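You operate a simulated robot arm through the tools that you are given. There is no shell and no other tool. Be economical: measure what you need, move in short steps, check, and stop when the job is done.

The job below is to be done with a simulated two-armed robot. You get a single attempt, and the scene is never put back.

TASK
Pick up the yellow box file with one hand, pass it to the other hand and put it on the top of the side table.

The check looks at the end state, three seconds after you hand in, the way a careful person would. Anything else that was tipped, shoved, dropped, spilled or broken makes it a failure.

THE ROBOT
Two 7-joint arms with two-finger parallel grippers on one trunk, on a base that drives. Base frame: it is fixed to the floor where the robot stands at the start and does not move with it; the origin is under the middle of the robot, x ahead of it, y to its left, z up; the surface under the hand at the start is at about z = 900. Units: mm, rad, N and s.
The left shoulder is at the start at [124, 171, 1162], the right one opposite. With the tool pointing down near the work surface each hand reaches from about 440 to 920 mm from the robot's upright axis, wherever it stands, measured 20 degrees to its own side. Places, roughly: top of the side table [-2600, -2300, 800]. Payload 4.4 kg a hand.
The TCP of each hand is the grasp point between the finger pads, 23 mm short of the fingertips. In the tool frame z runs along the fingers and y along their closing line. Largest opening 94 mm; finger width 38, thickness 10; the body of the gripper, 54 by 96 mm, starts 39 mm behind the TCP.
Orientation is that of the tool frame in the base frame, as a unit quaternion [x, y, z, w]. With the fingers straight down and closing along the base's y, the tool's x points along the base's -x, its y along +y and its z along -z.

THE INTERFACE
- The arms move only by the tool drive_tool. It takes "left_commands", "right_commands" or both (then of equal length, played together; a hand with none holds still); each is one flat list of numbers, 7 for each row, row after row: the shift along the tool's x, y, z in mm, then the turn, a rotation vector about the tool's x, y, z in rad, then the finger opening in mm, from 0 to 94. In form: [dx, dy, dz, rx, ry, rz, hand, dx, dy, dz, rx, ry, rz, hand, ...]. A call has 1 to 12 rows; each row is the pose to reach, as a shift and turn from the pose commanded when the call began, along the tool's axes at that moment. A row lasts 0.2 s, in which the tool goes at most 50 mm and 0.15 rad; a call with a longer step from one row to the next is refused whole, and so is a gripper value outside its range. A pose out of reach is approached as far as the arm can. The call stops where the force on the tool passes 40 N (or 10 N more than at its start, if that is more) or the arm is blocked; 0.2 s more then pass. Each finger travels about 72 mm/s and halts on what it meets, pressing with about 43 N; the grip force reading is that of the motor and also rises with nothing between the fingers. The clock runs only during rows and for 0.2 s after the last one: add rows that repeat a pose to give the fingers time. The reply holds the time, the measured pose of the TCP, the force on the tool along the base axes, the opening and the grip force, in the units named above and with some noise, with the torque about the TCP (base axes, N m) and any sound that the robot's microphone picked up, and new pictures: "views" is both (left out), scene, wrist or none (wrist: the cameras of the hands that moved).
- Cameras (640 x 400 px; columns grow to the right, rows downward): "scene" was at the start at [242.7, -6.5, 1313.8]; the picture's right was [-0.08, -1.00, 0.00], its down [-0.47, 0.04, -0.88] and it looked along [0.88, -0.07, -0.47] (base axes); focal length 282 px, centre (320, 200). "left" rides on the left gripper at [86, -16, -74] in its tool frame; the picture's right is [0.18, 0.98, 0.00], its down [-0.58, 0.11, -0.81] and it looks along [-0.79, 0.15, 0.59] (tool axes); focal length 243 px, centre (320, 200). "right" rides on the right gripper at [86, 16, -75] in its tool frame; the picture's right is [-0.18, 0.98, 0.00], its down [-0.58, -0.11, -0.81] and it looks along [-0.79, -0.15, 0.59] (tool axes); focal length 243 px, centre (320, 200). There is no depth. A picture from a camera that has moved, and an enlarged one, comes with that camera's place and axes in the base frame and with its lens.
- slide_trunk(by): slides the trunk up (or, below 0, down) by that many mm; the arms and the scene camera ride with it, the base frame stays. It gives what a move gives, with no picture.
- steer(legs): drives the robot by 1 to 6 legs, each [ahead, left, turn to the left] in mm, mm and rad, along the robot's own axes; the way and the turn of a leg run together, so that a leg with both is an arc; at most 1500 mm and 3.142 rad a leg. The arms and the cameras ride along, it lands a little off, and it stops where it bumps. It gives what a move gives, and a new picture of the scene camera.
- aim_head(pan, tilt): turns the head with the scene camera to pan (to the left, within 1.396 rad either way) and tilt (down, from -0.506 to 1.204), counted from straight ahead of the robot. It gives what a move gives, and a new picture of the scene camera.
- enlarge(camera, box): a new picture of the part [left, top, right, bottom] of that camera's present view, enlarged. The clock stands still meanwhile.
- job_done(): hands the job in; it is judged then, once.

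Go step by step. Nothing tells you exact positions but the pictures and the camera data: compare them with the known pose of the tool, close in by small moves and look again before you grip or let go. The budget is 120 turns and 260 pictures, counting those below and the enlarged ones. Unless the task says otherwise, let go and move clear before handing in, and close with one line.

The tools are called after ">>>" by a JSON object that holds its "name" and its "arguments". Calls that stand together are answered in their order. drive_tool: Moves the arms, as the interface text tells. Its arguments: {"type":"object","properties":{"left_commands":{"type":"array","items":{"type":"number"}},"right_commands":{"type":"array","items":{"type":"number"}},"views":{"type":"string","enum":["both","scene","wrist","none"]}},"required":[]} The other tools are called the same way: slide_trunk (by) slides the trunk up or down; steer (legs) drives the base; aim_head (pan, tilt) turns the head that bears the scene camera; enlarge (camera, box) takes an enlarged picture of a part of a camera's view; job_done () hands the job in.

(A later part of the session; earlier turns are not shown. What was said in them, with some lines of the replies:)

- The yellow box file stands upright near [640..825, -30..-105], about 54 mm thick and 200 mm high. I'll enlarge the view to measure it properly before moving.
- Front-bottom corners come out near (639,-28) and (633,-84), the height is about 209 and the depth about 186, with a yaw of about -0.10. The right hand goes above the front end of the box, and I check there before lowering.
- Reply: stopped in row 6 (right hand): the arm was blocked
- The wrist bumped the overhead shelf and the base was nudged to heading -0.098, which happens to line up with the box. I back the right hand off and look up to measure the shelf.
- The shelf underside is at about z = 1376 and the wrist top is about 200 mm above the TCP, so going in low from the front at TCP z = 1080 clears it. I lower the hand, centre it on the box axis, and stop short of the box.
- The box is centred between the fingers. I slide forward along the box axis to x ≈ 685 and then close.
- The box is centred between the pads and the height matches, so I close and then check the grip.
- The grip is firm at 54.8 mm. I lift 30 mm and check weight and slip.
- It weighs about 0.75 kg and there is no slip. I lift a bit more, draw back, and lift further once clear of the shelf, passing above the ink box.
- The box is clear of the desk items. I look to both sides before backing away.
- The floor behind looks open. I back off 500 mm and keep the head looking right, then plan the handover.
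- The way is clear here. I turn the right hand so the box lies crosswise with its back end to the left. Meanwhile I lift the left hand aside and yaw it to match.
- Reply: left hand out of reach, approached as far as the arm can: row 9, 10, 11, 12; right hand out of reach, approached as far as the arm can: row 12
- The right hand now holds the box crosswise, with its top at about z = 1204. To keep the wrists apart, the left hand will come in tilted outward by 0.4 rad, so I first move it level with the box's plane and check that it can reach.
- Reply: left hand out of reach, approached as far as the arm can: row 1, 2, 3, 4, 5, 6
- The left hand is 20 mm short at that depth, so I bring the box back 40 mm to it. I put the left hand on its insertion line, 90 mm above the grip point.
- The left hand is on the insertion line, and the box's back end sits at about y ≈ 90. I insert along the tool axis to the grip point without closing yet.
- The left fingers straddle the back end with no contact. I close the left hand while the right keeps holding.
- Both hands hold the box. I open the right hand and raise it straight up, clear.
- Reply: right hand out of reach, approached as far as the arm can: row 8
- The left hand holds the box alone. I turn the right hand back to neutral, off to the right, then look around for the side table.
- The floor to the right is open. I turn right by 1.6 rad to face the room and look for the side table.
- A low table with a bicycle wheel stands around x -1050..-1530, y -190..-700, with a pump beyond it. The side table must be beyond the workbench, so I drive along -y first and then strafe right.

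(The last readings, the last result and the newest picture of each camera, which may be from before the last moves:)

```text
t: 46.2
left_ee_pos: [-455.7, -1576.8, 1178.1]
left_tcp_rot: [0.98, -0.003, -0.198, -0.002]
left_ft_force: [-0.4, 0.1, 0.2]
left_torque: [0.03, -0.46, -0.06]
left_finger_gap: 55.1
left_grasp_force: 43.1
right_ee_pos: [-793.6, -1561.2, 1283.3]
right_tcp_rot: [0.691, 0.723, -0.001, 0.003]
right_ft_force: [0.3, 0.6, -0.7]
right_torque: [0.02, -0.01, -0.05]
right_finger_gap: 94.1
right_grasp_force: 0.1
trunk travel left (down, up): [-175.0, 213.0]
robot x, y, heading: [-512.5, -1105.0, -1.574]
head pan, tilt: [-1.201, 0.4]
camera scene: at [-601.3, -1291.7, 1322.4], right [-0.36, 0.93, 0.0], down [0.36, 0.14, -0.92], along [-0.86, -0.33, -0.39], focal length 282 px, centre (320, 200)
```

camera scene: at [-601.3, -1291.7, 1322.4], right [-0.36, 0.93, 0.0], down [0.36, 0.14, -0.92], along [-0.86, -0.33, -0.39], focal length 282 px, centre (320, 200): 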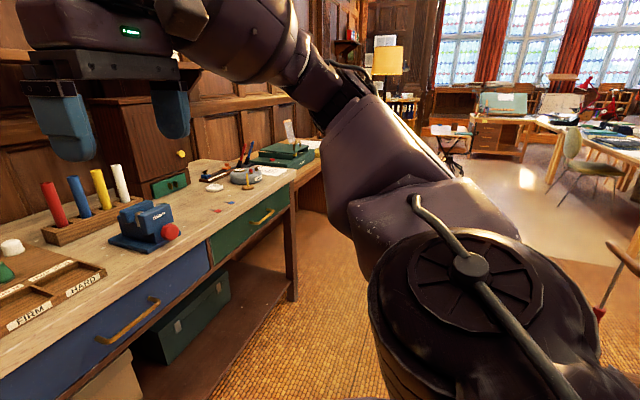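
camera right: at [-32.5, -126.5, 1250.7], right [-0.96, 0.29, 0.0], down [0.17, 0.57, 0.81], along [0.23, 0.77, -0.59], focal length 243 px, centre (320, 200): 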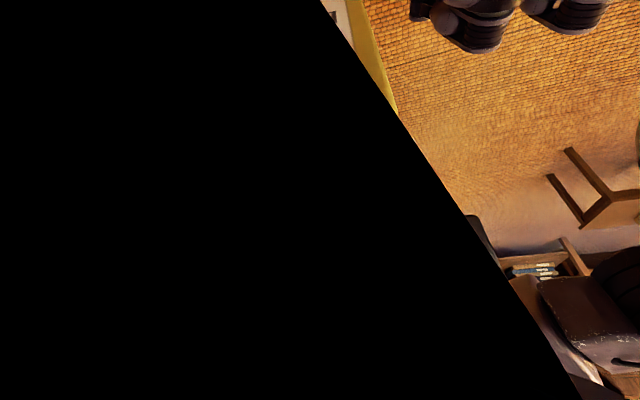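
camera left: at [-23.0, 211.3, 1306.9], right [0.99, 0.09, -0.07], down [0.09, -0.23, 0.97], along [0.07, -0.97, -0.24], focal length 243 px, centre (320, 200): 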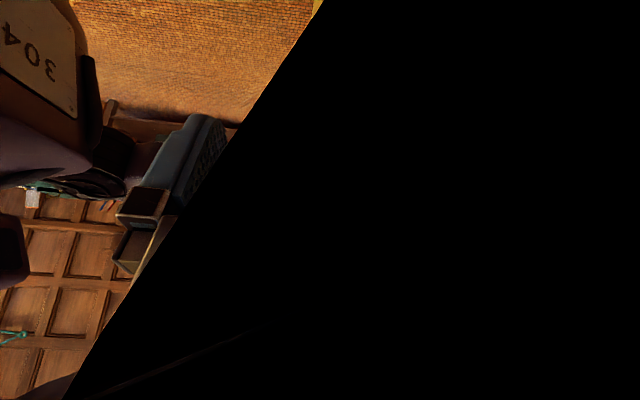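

The bench front is at y ≈ -1950 and the pump stands near (-1727, -667), so the corridor at y ≈ -1150 is clear. I strafe right 1400 mm and look again.

>>> {"name": "steer", "arguments": {"legs": [[50, -1400, 0]]}}

>>> {"name": "aim_head", "arguments": {"pan": -0.3, "tilt": 0.45}}

```text
t: 58.7
left_ee_pos: [-1864.2, -1610.4, 1178.8]
left_tcp_rot: [0.98, -0.006, -0.198, -0.004]
left_ft_force: [0.6, -0.1, 0.1]
left_torque: [-0.03, -0.44, -0.02]
left_finger_gap: 54.9
left_grasp_force: 43.0
right_ee_pos: [-2200.4, -1594.3, 1283.6]
right_tcp_rot: [0.693, 0.721, -0.001, 0.002]
right_ft_force: [0.6, -0.7, 0.2]
right_torque: [0.01, 0.02, 0.0]
right_finger_gap: 94.1
right_grasp_force: 0.0
trunk travel left (down, up): [-175.0, 213.0]
robot x, y, heading: [-1917.4, -1141.1, -1.585]
head pan, tilt: [-1.201, 0.4]
camera scene: at [-2006.7, -1325.8, 1322.4], right [-0.35, 0.94, 0.0], down [0.36, 0.14, -0.92], along [-0.86, -0.32, -0.39], focal length 282 px, centre (320, 200)
```

scene: 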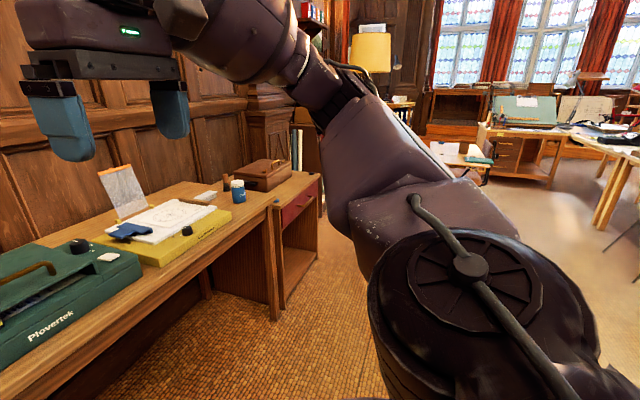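

```text
t: 59.9
left_ee_pos: [-1863.5, -1609.6, 1179.4]
left_tcp_rot: [0.98, -0.007, -0.199, -0.003]
left_ft_force: [-0.3, 0.4, -0.9]
left_torque: [0.0, -0.48, 0.03]
left_finger_gap: 55.2
left_grasp_force: 43.0
right_ee_pos: [-2201.9, -1593.3, 1283.9]
right_tcp_rot: [0.693, 0.721, -0.001, 0.002]
right_ft_force: [0.0, 0.1, 0.2]
right_torque: [-0.06, -0.01, 0.01]
right_finger_gap: 94.1
right_grasp_force: 0.1
trunk travel left (down, up): [-175.0, 213.0]
robot x, y, heading: [-1913.4, -1142.4, -1.581]
head pan, tilt: [-0.3, 0.45]
camera scene: at [-1948.3, -1380.9, 1317.7], right [-0.95, 0.31, 0.0], down [0.14, 0.41, -0.9], along [-0.28, -0.86, -0.44], focal length 282 px, centre (320, 200)
```

scene: 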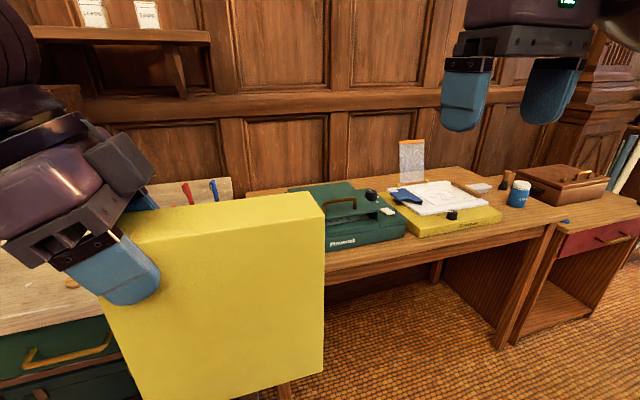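

The desk ahead, with the green case and yellow tray, spans about x -2050..-3050 and y -1970..-2530, so it is the side table. I enlarge the view to find free space on it.

>>> {"name": "enlarge", "arguments": {"camera": "scene", "box": [240, 130, 640, 380]}}

```text
1.60 times, centred on (440, 255) of scene
camera zoom: at [-1948.3, -1380.9, 1317.7], right [-0.95, 0.31, 0.0], down [0.14, 0.41, -0.9], along [-0.28, -0.86, -0.44], focal length 451 px, centre (128, 112)
```

zoom: 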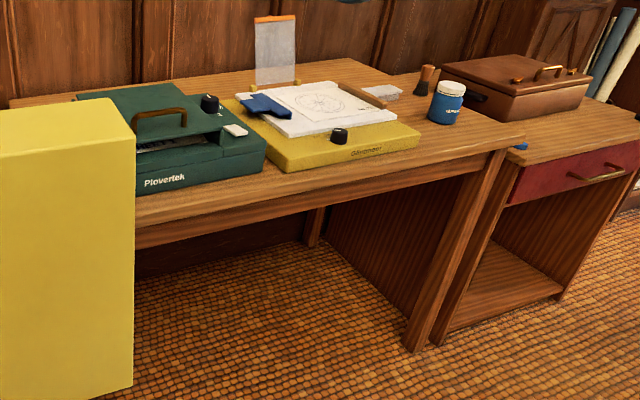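

The left end strip of the table, x -1990..-2140, looks free. To see it properly and match its direction, I swing the box so it points forward from the left hand.

>>> {"name": "drive_tool", "arguments": {"left_commands": [0, 0, 0, -0.051, 0, -0.12, 0, 0, 0, 0, -0.102, 0, -0.241, 0, 0, 0, 0, -0.154, 0, -0.361, 0, 0, 0, 0, -0.205, 0, -0.481, 0, 0, 0, 0, -0.256, 0, -0.602, 0, 0, 0, 0, -0.307, 0, -0.722, 0, 0, 0, 0, -0.358, 0, -0.842, 0, 0, 0, 0, -0.409, 0, -0.963, 0, 0, 0, 0, -0.46, 0, -1.083, 0, 0, 0, 0, -0.512, 0, -1.203, 0, 0, 0, 0, -0.563, 0, -1.324, 0, 0, 0, 0, -0.614, 0, -1.444, 0], "views": "scene"}}

```text
t: 62.5
left_ee_pos: [-1864.1, -1610.7, 1178.7]
left_tcp_rot: [0.698, 0.688, -0.141, 0.14]
left_ft_force: [0.0, 0.0, 0.3]
left_torque: [0.44, 0.01, -0.01]
left_finger_gap: 55.0
left_grasp_force: 43.0
right_ee_pos: [-2202.6, -1594.7, 1282.8]
right_tcp_rot: [0.693, 0.721, -0.001, 0.003]
right_ft_force: [0.9, -0.4, 0.1]
right_torque: [-0.02, -0.02, -0.01]
right_finger_gap: 93.8
right_grasp_force: 0.1
trunk travel left (down, up): [-175.0, 213.0]
robot x, y, heading: [-1914.1, -1143.3, -1.584]
head pan, tilt: [-0.3, 0.45]
camera scene: at [-1948.4, -1380.9, 1317.7], right [-0.95, 0.31, 0.0], down [0.13, 0.41, -0.9], along [-0.28, -0.86, -0.44], focal length 282 px, centre (320, 200)
```

scene: 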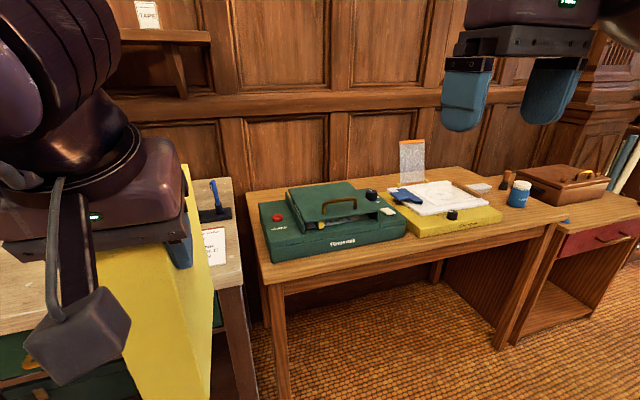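

The green case fills the left end after all. The right-front corner by the mug looks better, so I strafe right to inspect it.

>>> {"name": "steer", "arguments": {"legs": [[0, -850, 0]]}}

>>> {"name": "aim_head", "arguments": {"pan": 0, "tilt": 0.55}}

```text
t: 70.4
left_ee_pos: [-2718.9, -1595.2, 1178.6]
left_tcp_rot: [0.7, 0.686, -0.141, 0.14]
left_ft_force: [-1.0, 0.5, 0.6]
left_torque: [0.46, 0.0, 0.02]
left_finger_gap: 54.8
left_grasp_force: 43.2
right_ee_pos: [-3056.5, -1578.5, 1282.6]
right_tcp_rot: [0.695, 0.719, -0.001, 0.002]
right_ft_force: [-0.3, -0.1, 0.5]
right_torque: [-0.01, -0.01, 0.05]
right_finger_gap: 94.0
right_grasp_force: 0.1
trunk travel left (down, up): [-175.0, 213.0]
robot x, y, heading: [-2769.4, -1129.0, -1.589]
head pan, tilt: [-0.3, 0.45]
camera scene: at [-2802.5, -1366.1, 1317.7], right [-0.95, 0.31, 0.0], down [0.14, 0.41, -0.9], along [-0.28, -0.85, -0.44], focal length 282 px, centre (320, 200)
```

scene: 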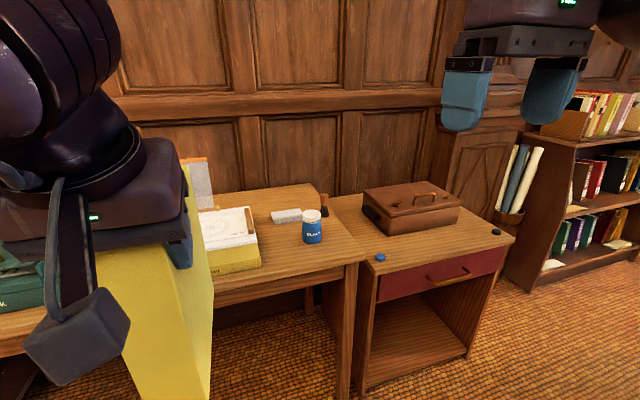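

```text
t: 71.2
left_ee_pos: [-2719.8, -1596.8, 1179.0]
left_tcp_rot: [0.701, 0.686, -0.14, 0.14]
left_ft_force: [0.5, -0.4, 0.1]
left_torque: [0.46, -0.02, -0.01]
left_finger_gap: 55.1
left_grasp_force: 43.0
right_ee_pos: [-3056.4, -1576.3, 1284.4]
right_tcp_rot: [0.695, 0.719, -0.001, 0.002]
right_ft_force: [-0.1, 0.2, 1.3]
right_torque: [0.01, -0.02, 0.01]
right_finger_gap: 93.8
right_grasp_force: 0.0
trunk travel left (down, up): [-175.0, 213.0]
robot x, y, heading: [-2769.2, -1128.1, -1.59]
head pan, tilt: [0.0, 0.55]
camera scene: at [-2775.3, -1368.7, 1308.7], right [-1.0, 0.02, 0.0], down [0.01, 0.52, -0.85], along [-0.02, -0.85, -0.52], focal length 282 px, centre (320, 200)
```

scene: 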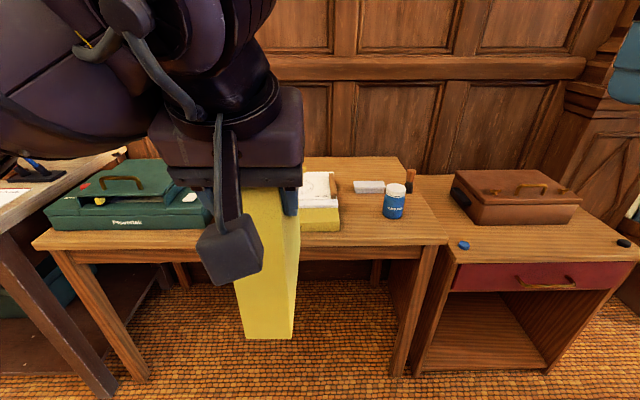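

The gap on the side table between the yellow tray and the mug is free at about x -2850..-2997, y -1978..-2240. That fits the box lengthwise at x ≈ -2922, with about 45 mm to spare each side. I strafe right 195 mm and drive ahead 300 mm with the box still high above everything.

>>> {"name": "steer", "arguments": {"legs": [[0, -196, 0.02], [300, 0, 0]]}}

>>> {"name": "aim_head", "arguments": {"pan": 0, "tilt": 0.75}}

```text
t: 75.2
left_ee_pos: [-2906.5, -1892.5, 1179.0]
left_tcp_rot: [0.693, 0.693, -0.138, 0.141]
left_ft_force: [2.0, 0.3, -0.1]
left_torque: [0.48, 0.0, -0.01]
left_finger_gap: 54.8
left_grasp_force: 43.2
right_ee_pos: [-3245.0, -1879.5, 1283.8]
right_tcp_rot: [0.688, 0.725, -0.001, 0.002]
right_ft_force: [-0.6, 0.5, 0.1]
right_torque: [0.03, 0.0, -0.01]
right_finger_gap: 93.9
right_grasp_force: 0.1
trunk travel left (down, up): [-175.0, 213.0]
robot x, y, heading: [-2966.4, -1424.5, -1.574]
head pan, tilt: [0.0, 0.55]
camera scene: at [-2968.0, -1666.2, 1308.7], right [-1.0, 0.0, 0.0], down [0.0, 0.52, -0.85], along [0.0, -0.85, -0.52], focal length 282 px, centre (320, 200)
```

scene: 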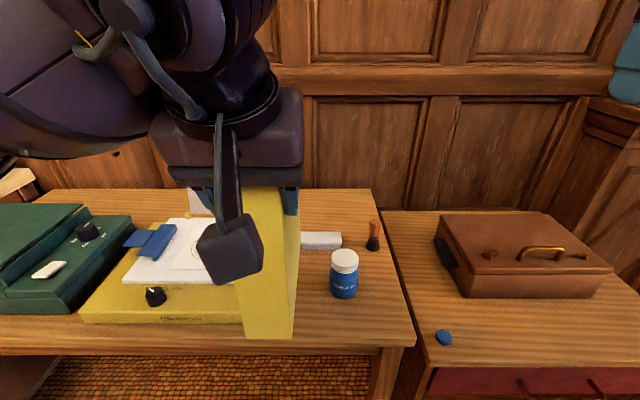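

```text
t: 75.9
left_ee_pos: [-2906.8, -1892.4, 1180.0]
left_tcp_rot: [0.694, 0.692, -0.139, 0.142]
left_ft_force: [0.7, 0.7, 0.5]
left_torque: [0.51, 0.03, -0.04]
left_finger_gap: 54.6
left_grasp_force: 42.8
right_ee_pos: [-3246.1, -1879.7, 1283.7]
right_tcp_rot: [0.688, 0.725, -0.001, 0.003]
right_ft_force: [0.5, 0.3, 0.7]
right_torque: [0.0, 0.05, 0.0]
right_finger_gap: 94.0
right_grasp_force: 0.0
trunk travel left (down, up): [-175.0, 213.0]
robot x, y, heading: [-2969.1, -1424.5, -1.571]
head pan, tilt: [0.0, 0.75]
camera scene: at [-2968.0, -1658.9, 1291.3], right [-1.0, 0.0, 0.0], down [0.0, 0.68, -0.73], along [0.0, -0.73, -0.68], focal length 282 px, centre (320, 200)
```

scene: 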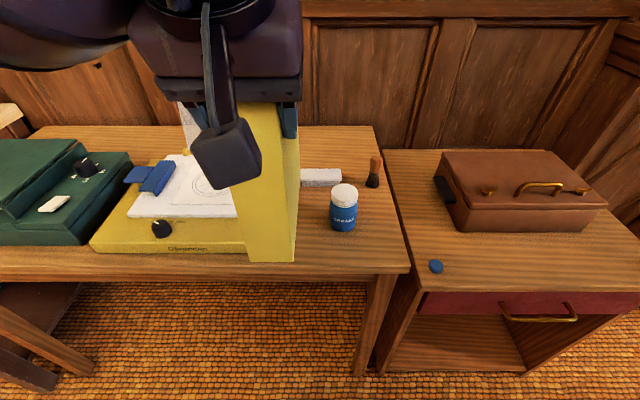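

Measurements agree: the box is centred at x ≈ -2908 with its near end at y ≈ -1866, and the mug's left side is at -2993. I extend the arm 133 mm forward and 14 mm right, then lower the trunk 140 mm, which leaves the bottom at about 852.

>>> {"name": "drive_tool", "arguments": {"left_commands": [-24.5, -3, 10.3, 0, 0, 0, 0, -49, -6, 20.7, 0, 0, 0, 0, -73.5, -9, 31, 0, 0, 0, 0, -98, -12, 41.4, 0, 0, 0, 0, -122.5, -14, 51.7, 0, 0, 0, 0, -122.5, -14, 51.7, 0, 0, 0, 0], "views": "scene"}}

```text
t: 77.3
left_ee_pos: [-2921.5, -2026.2, 1179.0]
left_tcp_rot: [0.694, 0.692, -0.14, 0.142]
left_ft_force: [0.7, -0.7, -0.4]
left_torque: [0.46, 0.03, 0.03]
left_finger_gap: 54.8
left_grasp_force: 43.1
right_ee_pos: [-3245.9, -1880.7, 1284.7]
right_tcp_rot: [0.689, 0.725, -0.001, 0.002]
right_ft_force: [-0.2, -0.9, 0.1]
right_torque: [-0.02, -0.01, 0.03]
right_finger_gap: 94.0
right_grasp_force: 0.2
trunk travel left (down, up): [-175.0, 213.0]
robot x, y, heading: [-2968.7, -1424.9, -1.566]
head pan, tilt: [0.0, 0.75]
camera scene: at [-2967.9, -1658.7, 1291.4], right [-1.0, 0.0, 0.0], down [0.0, 0.68, -0.73], along [0.0, -0.73, -0.68], focal length 282 px, centre (320, 200)
```

scene: 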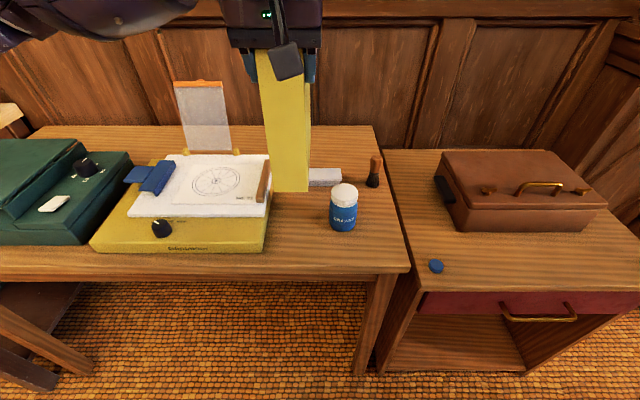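

The gap is clear and the alignment looks right. I lower the trunk.

>>> {"name": "slide_trunk", "arguments": {"by": -140}}

>>> {"name": "aim_head", "arguments": {"pan": 0.05, "tilt": 0.65}}

```text
t: 79.0
left_ee_pos: [-2921.5, -2023.7, 1040.8]
left_tcp_rot: [0.693, 0.692, -0.14, 0.142]
left_ft_force: [0.6, 0.7, -0.4]
left_torque: [0.46, 0.01, 0.01]
left_finger_gap: 54.9
left_grasp_force: 43.0
right_ee_pos: [-3245.0, -1879.3, 1145.4]
right_tcp_rot: [0.689, 0.725, -0.002, 0.003]
right_ft_force: [-0.8, 0.0, 0.1]
right_torque: [0.0, 0.01, -0.01]
right_finger_gap: 94.0
right_grasp_force: 0.1
trunk travel left (down, up): [-35.0, 353.0]
robot x, y, heading: [-2964.9, -1423.3, -1.572]
head pan, tilt: [0.0, 0.75]
```

```text
t: 79.7
left_ee_pos: [-2921.3, -2025.9, 1039.1]
left_tcp_rot: [0.693, 0.693, -0.139, 0.142]
left_ft_force: [0.0, -0.5, 0.5]
left_torque: [0.45, -0.01, 0.01]
left_finger_gap: 54.8
left_grasp_force: 42.9
right_ee_pos: [-3245.3, -1880.7, 1143.8]
right_tcp_rot: [0.688, 0.725, -0.001, 0.002]
right_ft_force: [-0.1, 0.3, 0.6]
right_torque: [0.0, -0.01, 0.0]
right_finger_gap: 94.1
right_grasp_force: 0.0
trunk travel left (down, up): [-35.0, 353.0]
robot x, y, heading: [-2970.1, -1425.2, -1.57]
head pan, tilt: [0.051, 0.649]
camera scene: at [-2963.7, -1795.9, 1127.7], right [-1.0, -0.05, 0.0], down [-0.03, 0.6, -0.8], along [0.04, -0.8, -0.61], focal length 282 px, centre (320, 200)
```

scene: 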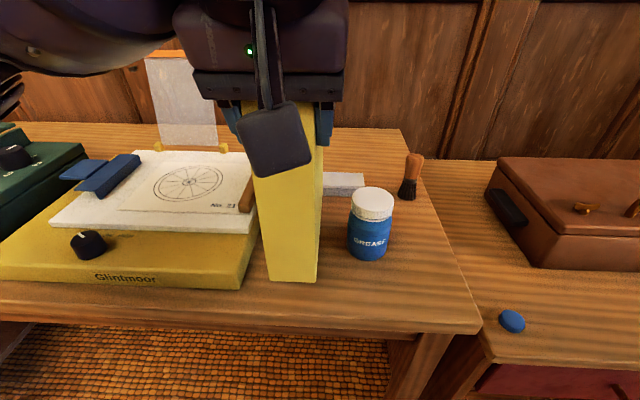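

The box hangs in the gap with about 43–45 mm on each side, its bottom at about 852. I lower 42 mm and then the rest in small steps.

>>> {"name": "drive_tool", "arguments": {"left_commands": [4, 0, 9.2, 0, 0, 0, 0, 8, 0, 18.4, 0, 0, 0, 0, 12, 0, 28, 0, 0, 0, 0, 16.4, 0, 38.7, 0, 0, 0, 0, 16.4, 0, 38.7, 0, 0, 0, 0], "views": "scene"}}

>>> {"name": "enlarge", "arguments": {"camera": "scene", "box": [200, 180, 440, 330]}}

```text
t: 80.8
left_ee_pos: [-2921.5, -2024.6, 998.0]
left_tcp_rot: [0.694, 0.692, -0.14, 0.142]
left_ft_force: [0.8, -0.4, 0.0]
left_torque: [0.42, -0.02, 0.01]
left_finger_gap: 55.2
left_grasp_force: 42.9
right_ee_pos: [-3244.7, -1880.1, 1143.0]
right_tcp_rot: [0.688, 0.726, -0.001, 0.002]
right_ft_force: [0.6, 0.1, -0.6]
right_torque: [-0.01, -0.01, 0.01]
right_finger_gap: 94.1
right_grasp_force: 0.2
trunk travel left (down, up): [-35.0, 353.0]
robot x, y, heading: [-2967.1, -1422.4, -1.572]
head pan, tilt: [0.051, 0.649]
camera scene: at [-2963.7, -1795.6, 1127.9], right [-1.0, -0.05, 0.0], down [-0.03, 0.6, -0.8], along [0.04, -0.8, -0.6], focal length 282 px, centre (320, 200)
```

scene: 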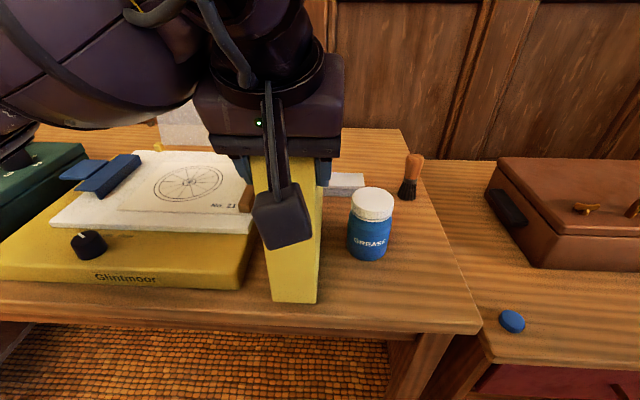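

```text
2.67 times, centred on (320, 255) of scene
camera zoom: at [-2963.7, -1795.6, 1127.9], right [-1.0, -0.05, 0.0], down [-0.03, 0.6, -0.8], along [0.04, -0.8, -0.6], focal length 751 px, centre (320, 53)
```

zoom: 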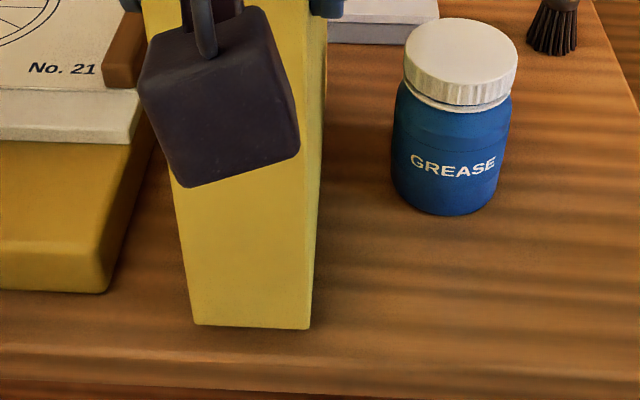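

I shift 15 mm further in and lower 6 mm more, then feel for contact.

>>> {"name": "drive_tool", "arguments": {"left_commands": [-7, 0, 3, 0, 0, 0, 0, -13.8, 0, 5.8, 0, 0, 0, 0, -12.6, 0, 8.5, 0, 0, 0, 0, -11.5, 0, 11.3, 0, 0, 0, 0, -11.5, 0, 11.3, 0, 0, 0, 0], "views": "none"}}

>>> {"name": "drive_tool", "arguments": {"left_commands": [0.8, 0, 1.84, 0, 0, 0, 0, 0.8, 0, 1.84, 0, 0, 0, 0], "views": "none"}}

>>> {"name": "drive_tool", "arguments": {"left_commands": [0.8, 0, 1.84, 0, 0, 0, 0, 0.8, 0, 1.84, 0, 0, 0, 0], "views": "scene"}}

```text
t: 82.0
left_ee_pos: [-2922.3, -2041.0, 990.8]
left_tcp_rot: [0.693, 0.693, -0.139, 0.142]
left_ft_force: [-0.1, 0.1, -0.1]
left_torque: [0.46, -0.03, -0.03]
left_finger_gap: 55.0
left_grasp_force: 43.2
right_ee_pos: [-3244.6, -1880.2, 1143.8]
right_tcp_rot: [0.688, 0.726, -0.002, 0.003]
right_ft_force: [0.7, 0.1, -0.5]
right_torque: [-0.03, -0.01, -0.01]
right_finger_gap: 94.0
right_grasp_force: 0.1
trunk travel left (down, up): [-35.0, 353.0]
robot x, y, heading: [-2965.5, -1422.8, -1.576]
head pan, tilt: [0.051, 0.649]
```

```text
t: 82.7
left_ee_pos: [-2920.8, -2040.0, 989.5]
left_tcp_rot: [0.694, 0.692, -0.139, 0.141]
left_ft_force: [0.5, 0.9, 0.0]
left_torque: [0.49, -0.04, -0.03]
left_finger_gap: 54.6
left_grasp_force: 42.7
right_ee_pos: [-3244.9, -1880.7, 1142.9]
right_tcp_rot: [0.688, 0.726, -0.001, 0.003]
right_ft_force: [0.6, 0.0, -0.9]
right_torque: [0.0, -0.01, 0.04]
right_finger_gap: 94.3
right_grasp_force: 0.1
trunk travel left (down, up): [-35.0, 353.0]
robot x, y, heading: [-2964.9, -1424.3, -1.571]
head pan, tilt: [0.051, 0.649]
```

```text
t: 83.2
left_ee_pos: [-2921.5, -2039.5, 988.5]
left_tcp_rot: [0.694, 0.692, -0.141, 0.141]
left_ft_force: [0.9, -1.8, 0.4]
left_torque: [-0.6, 0.11, 0.09]
left_finger_gap: 54.7
left_grasp_force: 43.0
right_ee_pos: [-3244.5, -1879.6, 1144.8]
right_tcp_rot: [0.688, 0.725, -0.002, 0.003]
right_ft_force: [0.6, -0.7, -0.4]
right_torque: [0.01, 0.03, 0.01]
right_finger_gap: 93.7
right_grasp_force: 0.2
trunk travel left (down, up): [-35.0, 353.0]
robot x, y, heading: [-2965.2, -1419.4, -1.572]
head pan, tilt: [0.051, 0.649]
camera scene: at [-2963.7, -1795.2, 1128.1], right [-1.0, -0.05, 0.0], down [-0.03, 0.6, -0.8], along [0.04, -0.8, -0.6], focal length 282 px, centre (320, 200)
```

scene: 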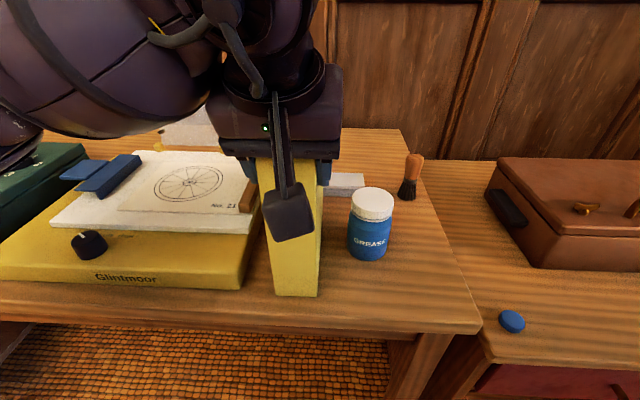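

Contact is clear: the torque flipped at TCP z = 988.5, matching the table height. I open the hand gently.

>>> {"name": "drive_tool", "arguments": {"left_commands": [0, 0, 0, 0, 0, 0, 58, 0, 0, 0, 0, 0, 0, 64, 0, 0, 0, 0, 0, 0, 76, 0, 0, 0, 0, 0, 0, 92, 0, 0, 0, 0, 0, 0, 94, 0, 0, 0, 0, 0, 0, 94], "views": "both"}}

```text
t: 84.7
left_ee_pos: [-2922.6, -2039.6, 987.5]
left_tcp_rot: [0.693, 0.693, -0.139, 0.142]
left_ft_force: [-0.7, -0.6, -0.7]
left_torque: [0.0, 0.02, 0.02]
left_finger_gap: 93.7
left_grasp_force: 0.1
right_ee_pos: [-3244.5, -1879.6, 1144.5]
right_tcp_rot: [0.688, 0.726, -0.002, 0.002]
right_ft_force: [0.1, -0.3, 1.1]
right_torque: [0.0, -0.02, 0.0]
right_finger_gap: 94.1
right_grasp_force: 0.0
trunk travel left (down, up): [-35.0, 353.0]
robot x, y, heading: [-2969.8, -1421.2, -1.566]
head pan, tilt: [0.051, 0.649]
camera scene: at [-2963.7, -1795.3, 1128.0], right [-1.0, -0.05, 0.0], down [-0.03, 0.6, -0.8], along [0.04, -0.8, -0.6], focal length 282 px, centre (320, 200)
camera left: at [-2938.0, -1930.8, 1021.5], right [0.98, 0.17, -0.07], down [0.11, -0.22, 0.97], along [0.15, -0.96, -0.24], focal length 243 px, centre (320, 200)
```

scene: 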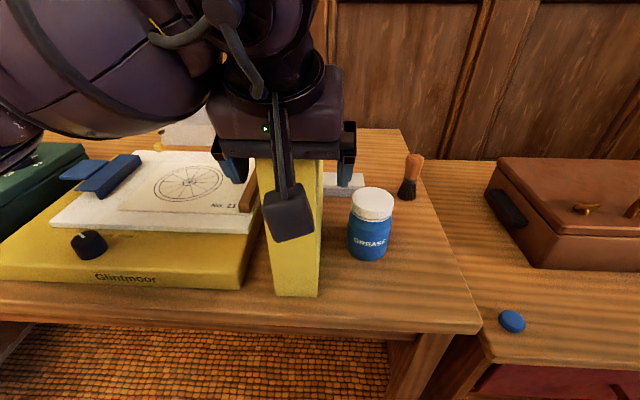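
left: 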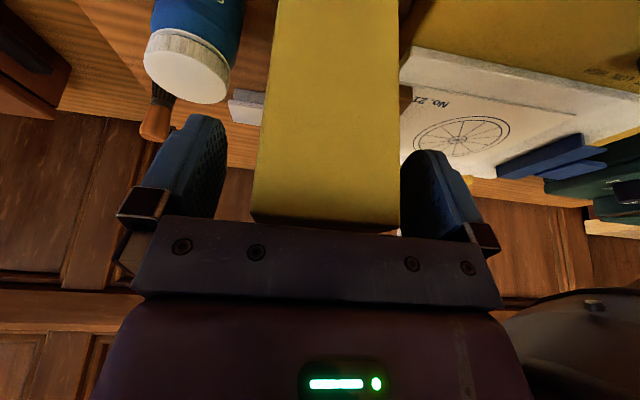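

The box stands free between the open fingers. I back out along the tool axis.

>>> {"name": "drive_tool", "arguments": {"left_commands": [0, 0, -15, 0, 0, 0, 94, 0, 0, -35, 0, 0, 0, 94, 0, 0, -60, 0, 0, 0, 94, 0, 0, -90, 0, 0, 0, 94, 0, 0, -125, 0, 0, 0, 94, 40, 0, -150, 0, 0, 0, 94, 80, 0, -170, 0, 0, 0, 94], "views": "scene"}}

>>> {"name": "steer", "arguments": {"legs": [[-250, 0, 0]]}}

```text
t: 86.2
left_ee_pos: [-2918.8, -1942.9, 1110.0]
left_tcp_rot: [0.688, 0.697, -0.137, 0.148]
left_ft_force: [9.4, -28.7, -2.9]
left_torque: [0.89, 0.38, -1.04]
left_finger_gap: 94.0
left_grasp_force: 0.2
right_ee_pos: [-3245.2, -1881.0, 1143.4]
right_tcp_rot: [0.688, 0.726, 0.0, 0.003]
right_ft_force: [-0.1, 0.6, -0.1]
right_torque: [0.0, -0.01, 0.01]
right_finger_gap: 94.1
right_grasp_force: 0.1
trunk travel left (down, up): [-35.0, 353.0]
robot x, y, heading: [-2967.2, -1427.6, -1.569]
head pan, tilt: [0.051, 0.649]
stopped in row 7 (left hand): the force on the tool passed its limit at 173 N (the readings are from after the stop); the commanded pose is now the measured one
camera scene: at [-2963.3, -1795.9, 1127.7], right [-1.0, -0.05, 0.0], down [-0.03, 0.6, -0.8], along [0.04, -0.8, -0.6], focal length 282 px, centre (320, 200)
```

scene: 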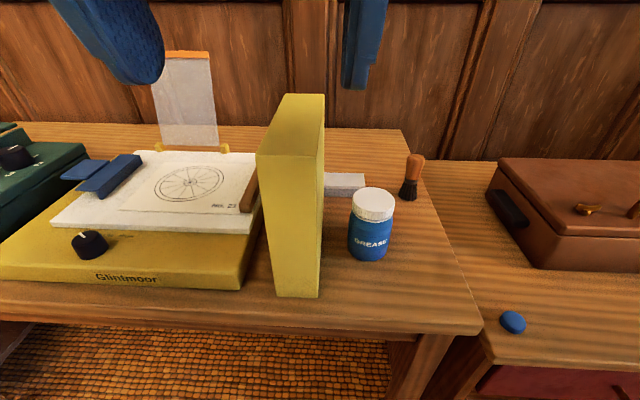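

```text
t: 87.0
left_ee_pos: [-2918.8, -1923.8, 1112.8]
left_tcp_rot: [0.687, 0.698, -0.138, 0.149]
left_ft_force: [1.5, -6.8, -1.7]
left_torque: [0.04, 0.06, -0.22]
left_finger_gap: 94.0
left_grasp_force: 0.0
right_ee_pos: [-3244.4, -1860.8, 1144.1]
right_tcp_rot: [0.688, 0.725, -0.001, 0.003]
right_ft_force: [0.6, 0.3, 0.1]
right_torque: [0.01, 0.03, 0.01]
right_finger_gap: 94.0
right_grasp_force: 0.1
trunk travel left (down, up): [-35.0, 353.0]
robot x, y, heading: [-2969.5, -1410.8, -1.572]
head pan, tilt: [0.051, 0.649]
stopped in leg 1: the force on the tool passed its limit at 43 N (the readings are from after the stop); the commanded pose is now the measured one
camera scene: at [-2963.4, -1776.2, 1129.1], right [-1.0, -0.05, 0.0], down [-0.03, 0.6, -0.8], along [0.04, -0.8, -0.6], focal length 282 px, centre (320, 200)
```

scene: 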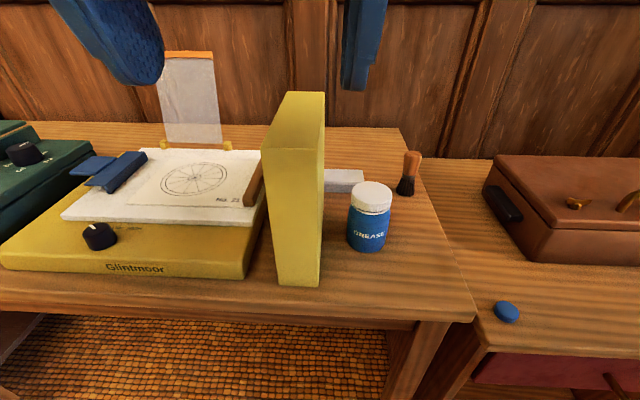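

The box stands stably on the table. The retreating hand touched the robot's own head, so I ease it forward a little and sideways to the left, well above everything.

>>> {"name": "drive_tool", "arguments": {"left_commands": [-20, 0, 0, 0, 0, 0, 94, -30, 30, -10, 0, 0, 0, 94, -30, 70, -20, 0, 0, 0, 94, -30, 110, -20, 0, 0, 0, 94, -30, 140, -20, 0, 0, 0, 94], "views": "scene"}}

>>> {"name": "steer", "arguments": {"legs": [[-250, 0, 0]]}}

```text
t: 88.2
left_ee_pos: [-2779.6, -1940.1, 1142.5]
left_tcp_rot: [0.688, 0.698, -0.135, 0.148]
left_ft_force: [0.6, -0.5, 0.3]
left_torque: [0.0, -0.02, -0.02]
left_finger_gap: 94.2
left_grasp_force: 0.1
right_ee_pos: [-3243.9, -1862.5, 1143.2]
right_tcp_rot: [0.688, 0.725, -0.002, 0.002]
right_ft_force: [-0.3, 0.6, 0.2]
right_torque: [0.02, 0.0, 0.03]
right_finger_gap: 94.0
right_grasp_force: 0.1
trunk travel left (down, up): [-35.0, 353.0]
robot x, y, heading: [-2963.8, -1409.7, -1.571]
head pan, tilt: [0.051, 0.649]
camera scene: at [-2963.1, -1777.4, 1128.1], right [-1.0, -0.05, 0.0], down [-0.03, 0.6, -0.8], along [0.04, -0.8, -0.6], focal length 282 px, centre (320, 200)
```

scene: 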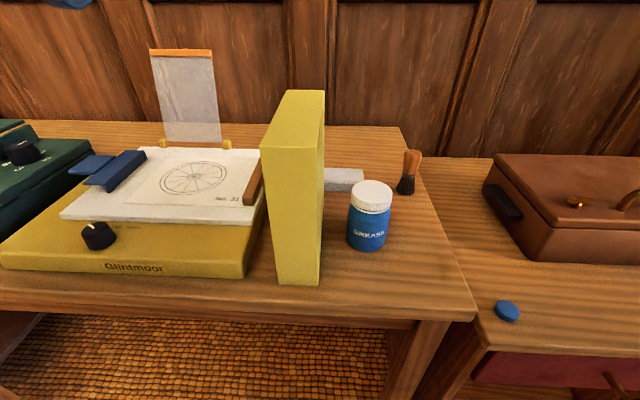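

```text
t: 90.0
left_ee_pos: [-2780.7, -1693.0, 1141.7]
left_tcp_rot: [0.688, 0.697, -0.136, 0.148]
left_ft_force: [0.4, -0.1, 1.6]
left_torque: [0.01, 0.01, -0.04]
left_finger_gap: 94.1
left_grasp_force: 0.1
right_ee_pos: [-3244.1, -1614.0, 1144.6]
right_tcp_rot: [0.689, 0.725, -0.001, 0.001]
right_ft_force: [0.5, -0.1, 0.0]
right_torque: [-0.02, 0.0, 0.02]
right_finger_gap: 94.0
right_grasp_force: 0.1
trunk travel left (down, up): [-35.0, 353.0]
robot x, y, heading: [-2965.6, -1159.9, -1.58]
head pan, tilt: [0.051, 0.649]
camera scene: at [-2964.0, -1528.7, 1128.1], right [-1.0, -0.05, 0.0], down [-0.03, 0.6, -0.8], along [0.04, -0.8, -0.6], focal length 282 px, centre (320, 200)
```

scene: 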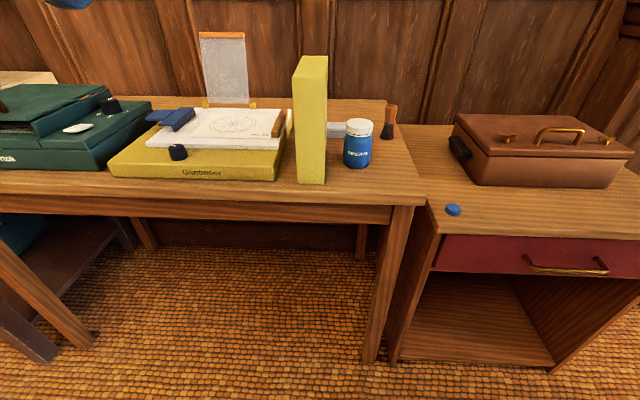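

The box file stands upright on the side table. Both hands are empty and clear of it, and nothing else on the table was moved, so I hand in.

>>> {"name": "job_done", "arguments": {}}

```text
The job is handed in.
```

The yellow box file was picked up with the right hand, passed to the left, and now stands upright on the side table between the yellow tray and the grease jar. During the job the right wrist bumped the shelf above the desk and the left hand touched the robot's own head; the pictures afterwards showed nothing tipped or moved.
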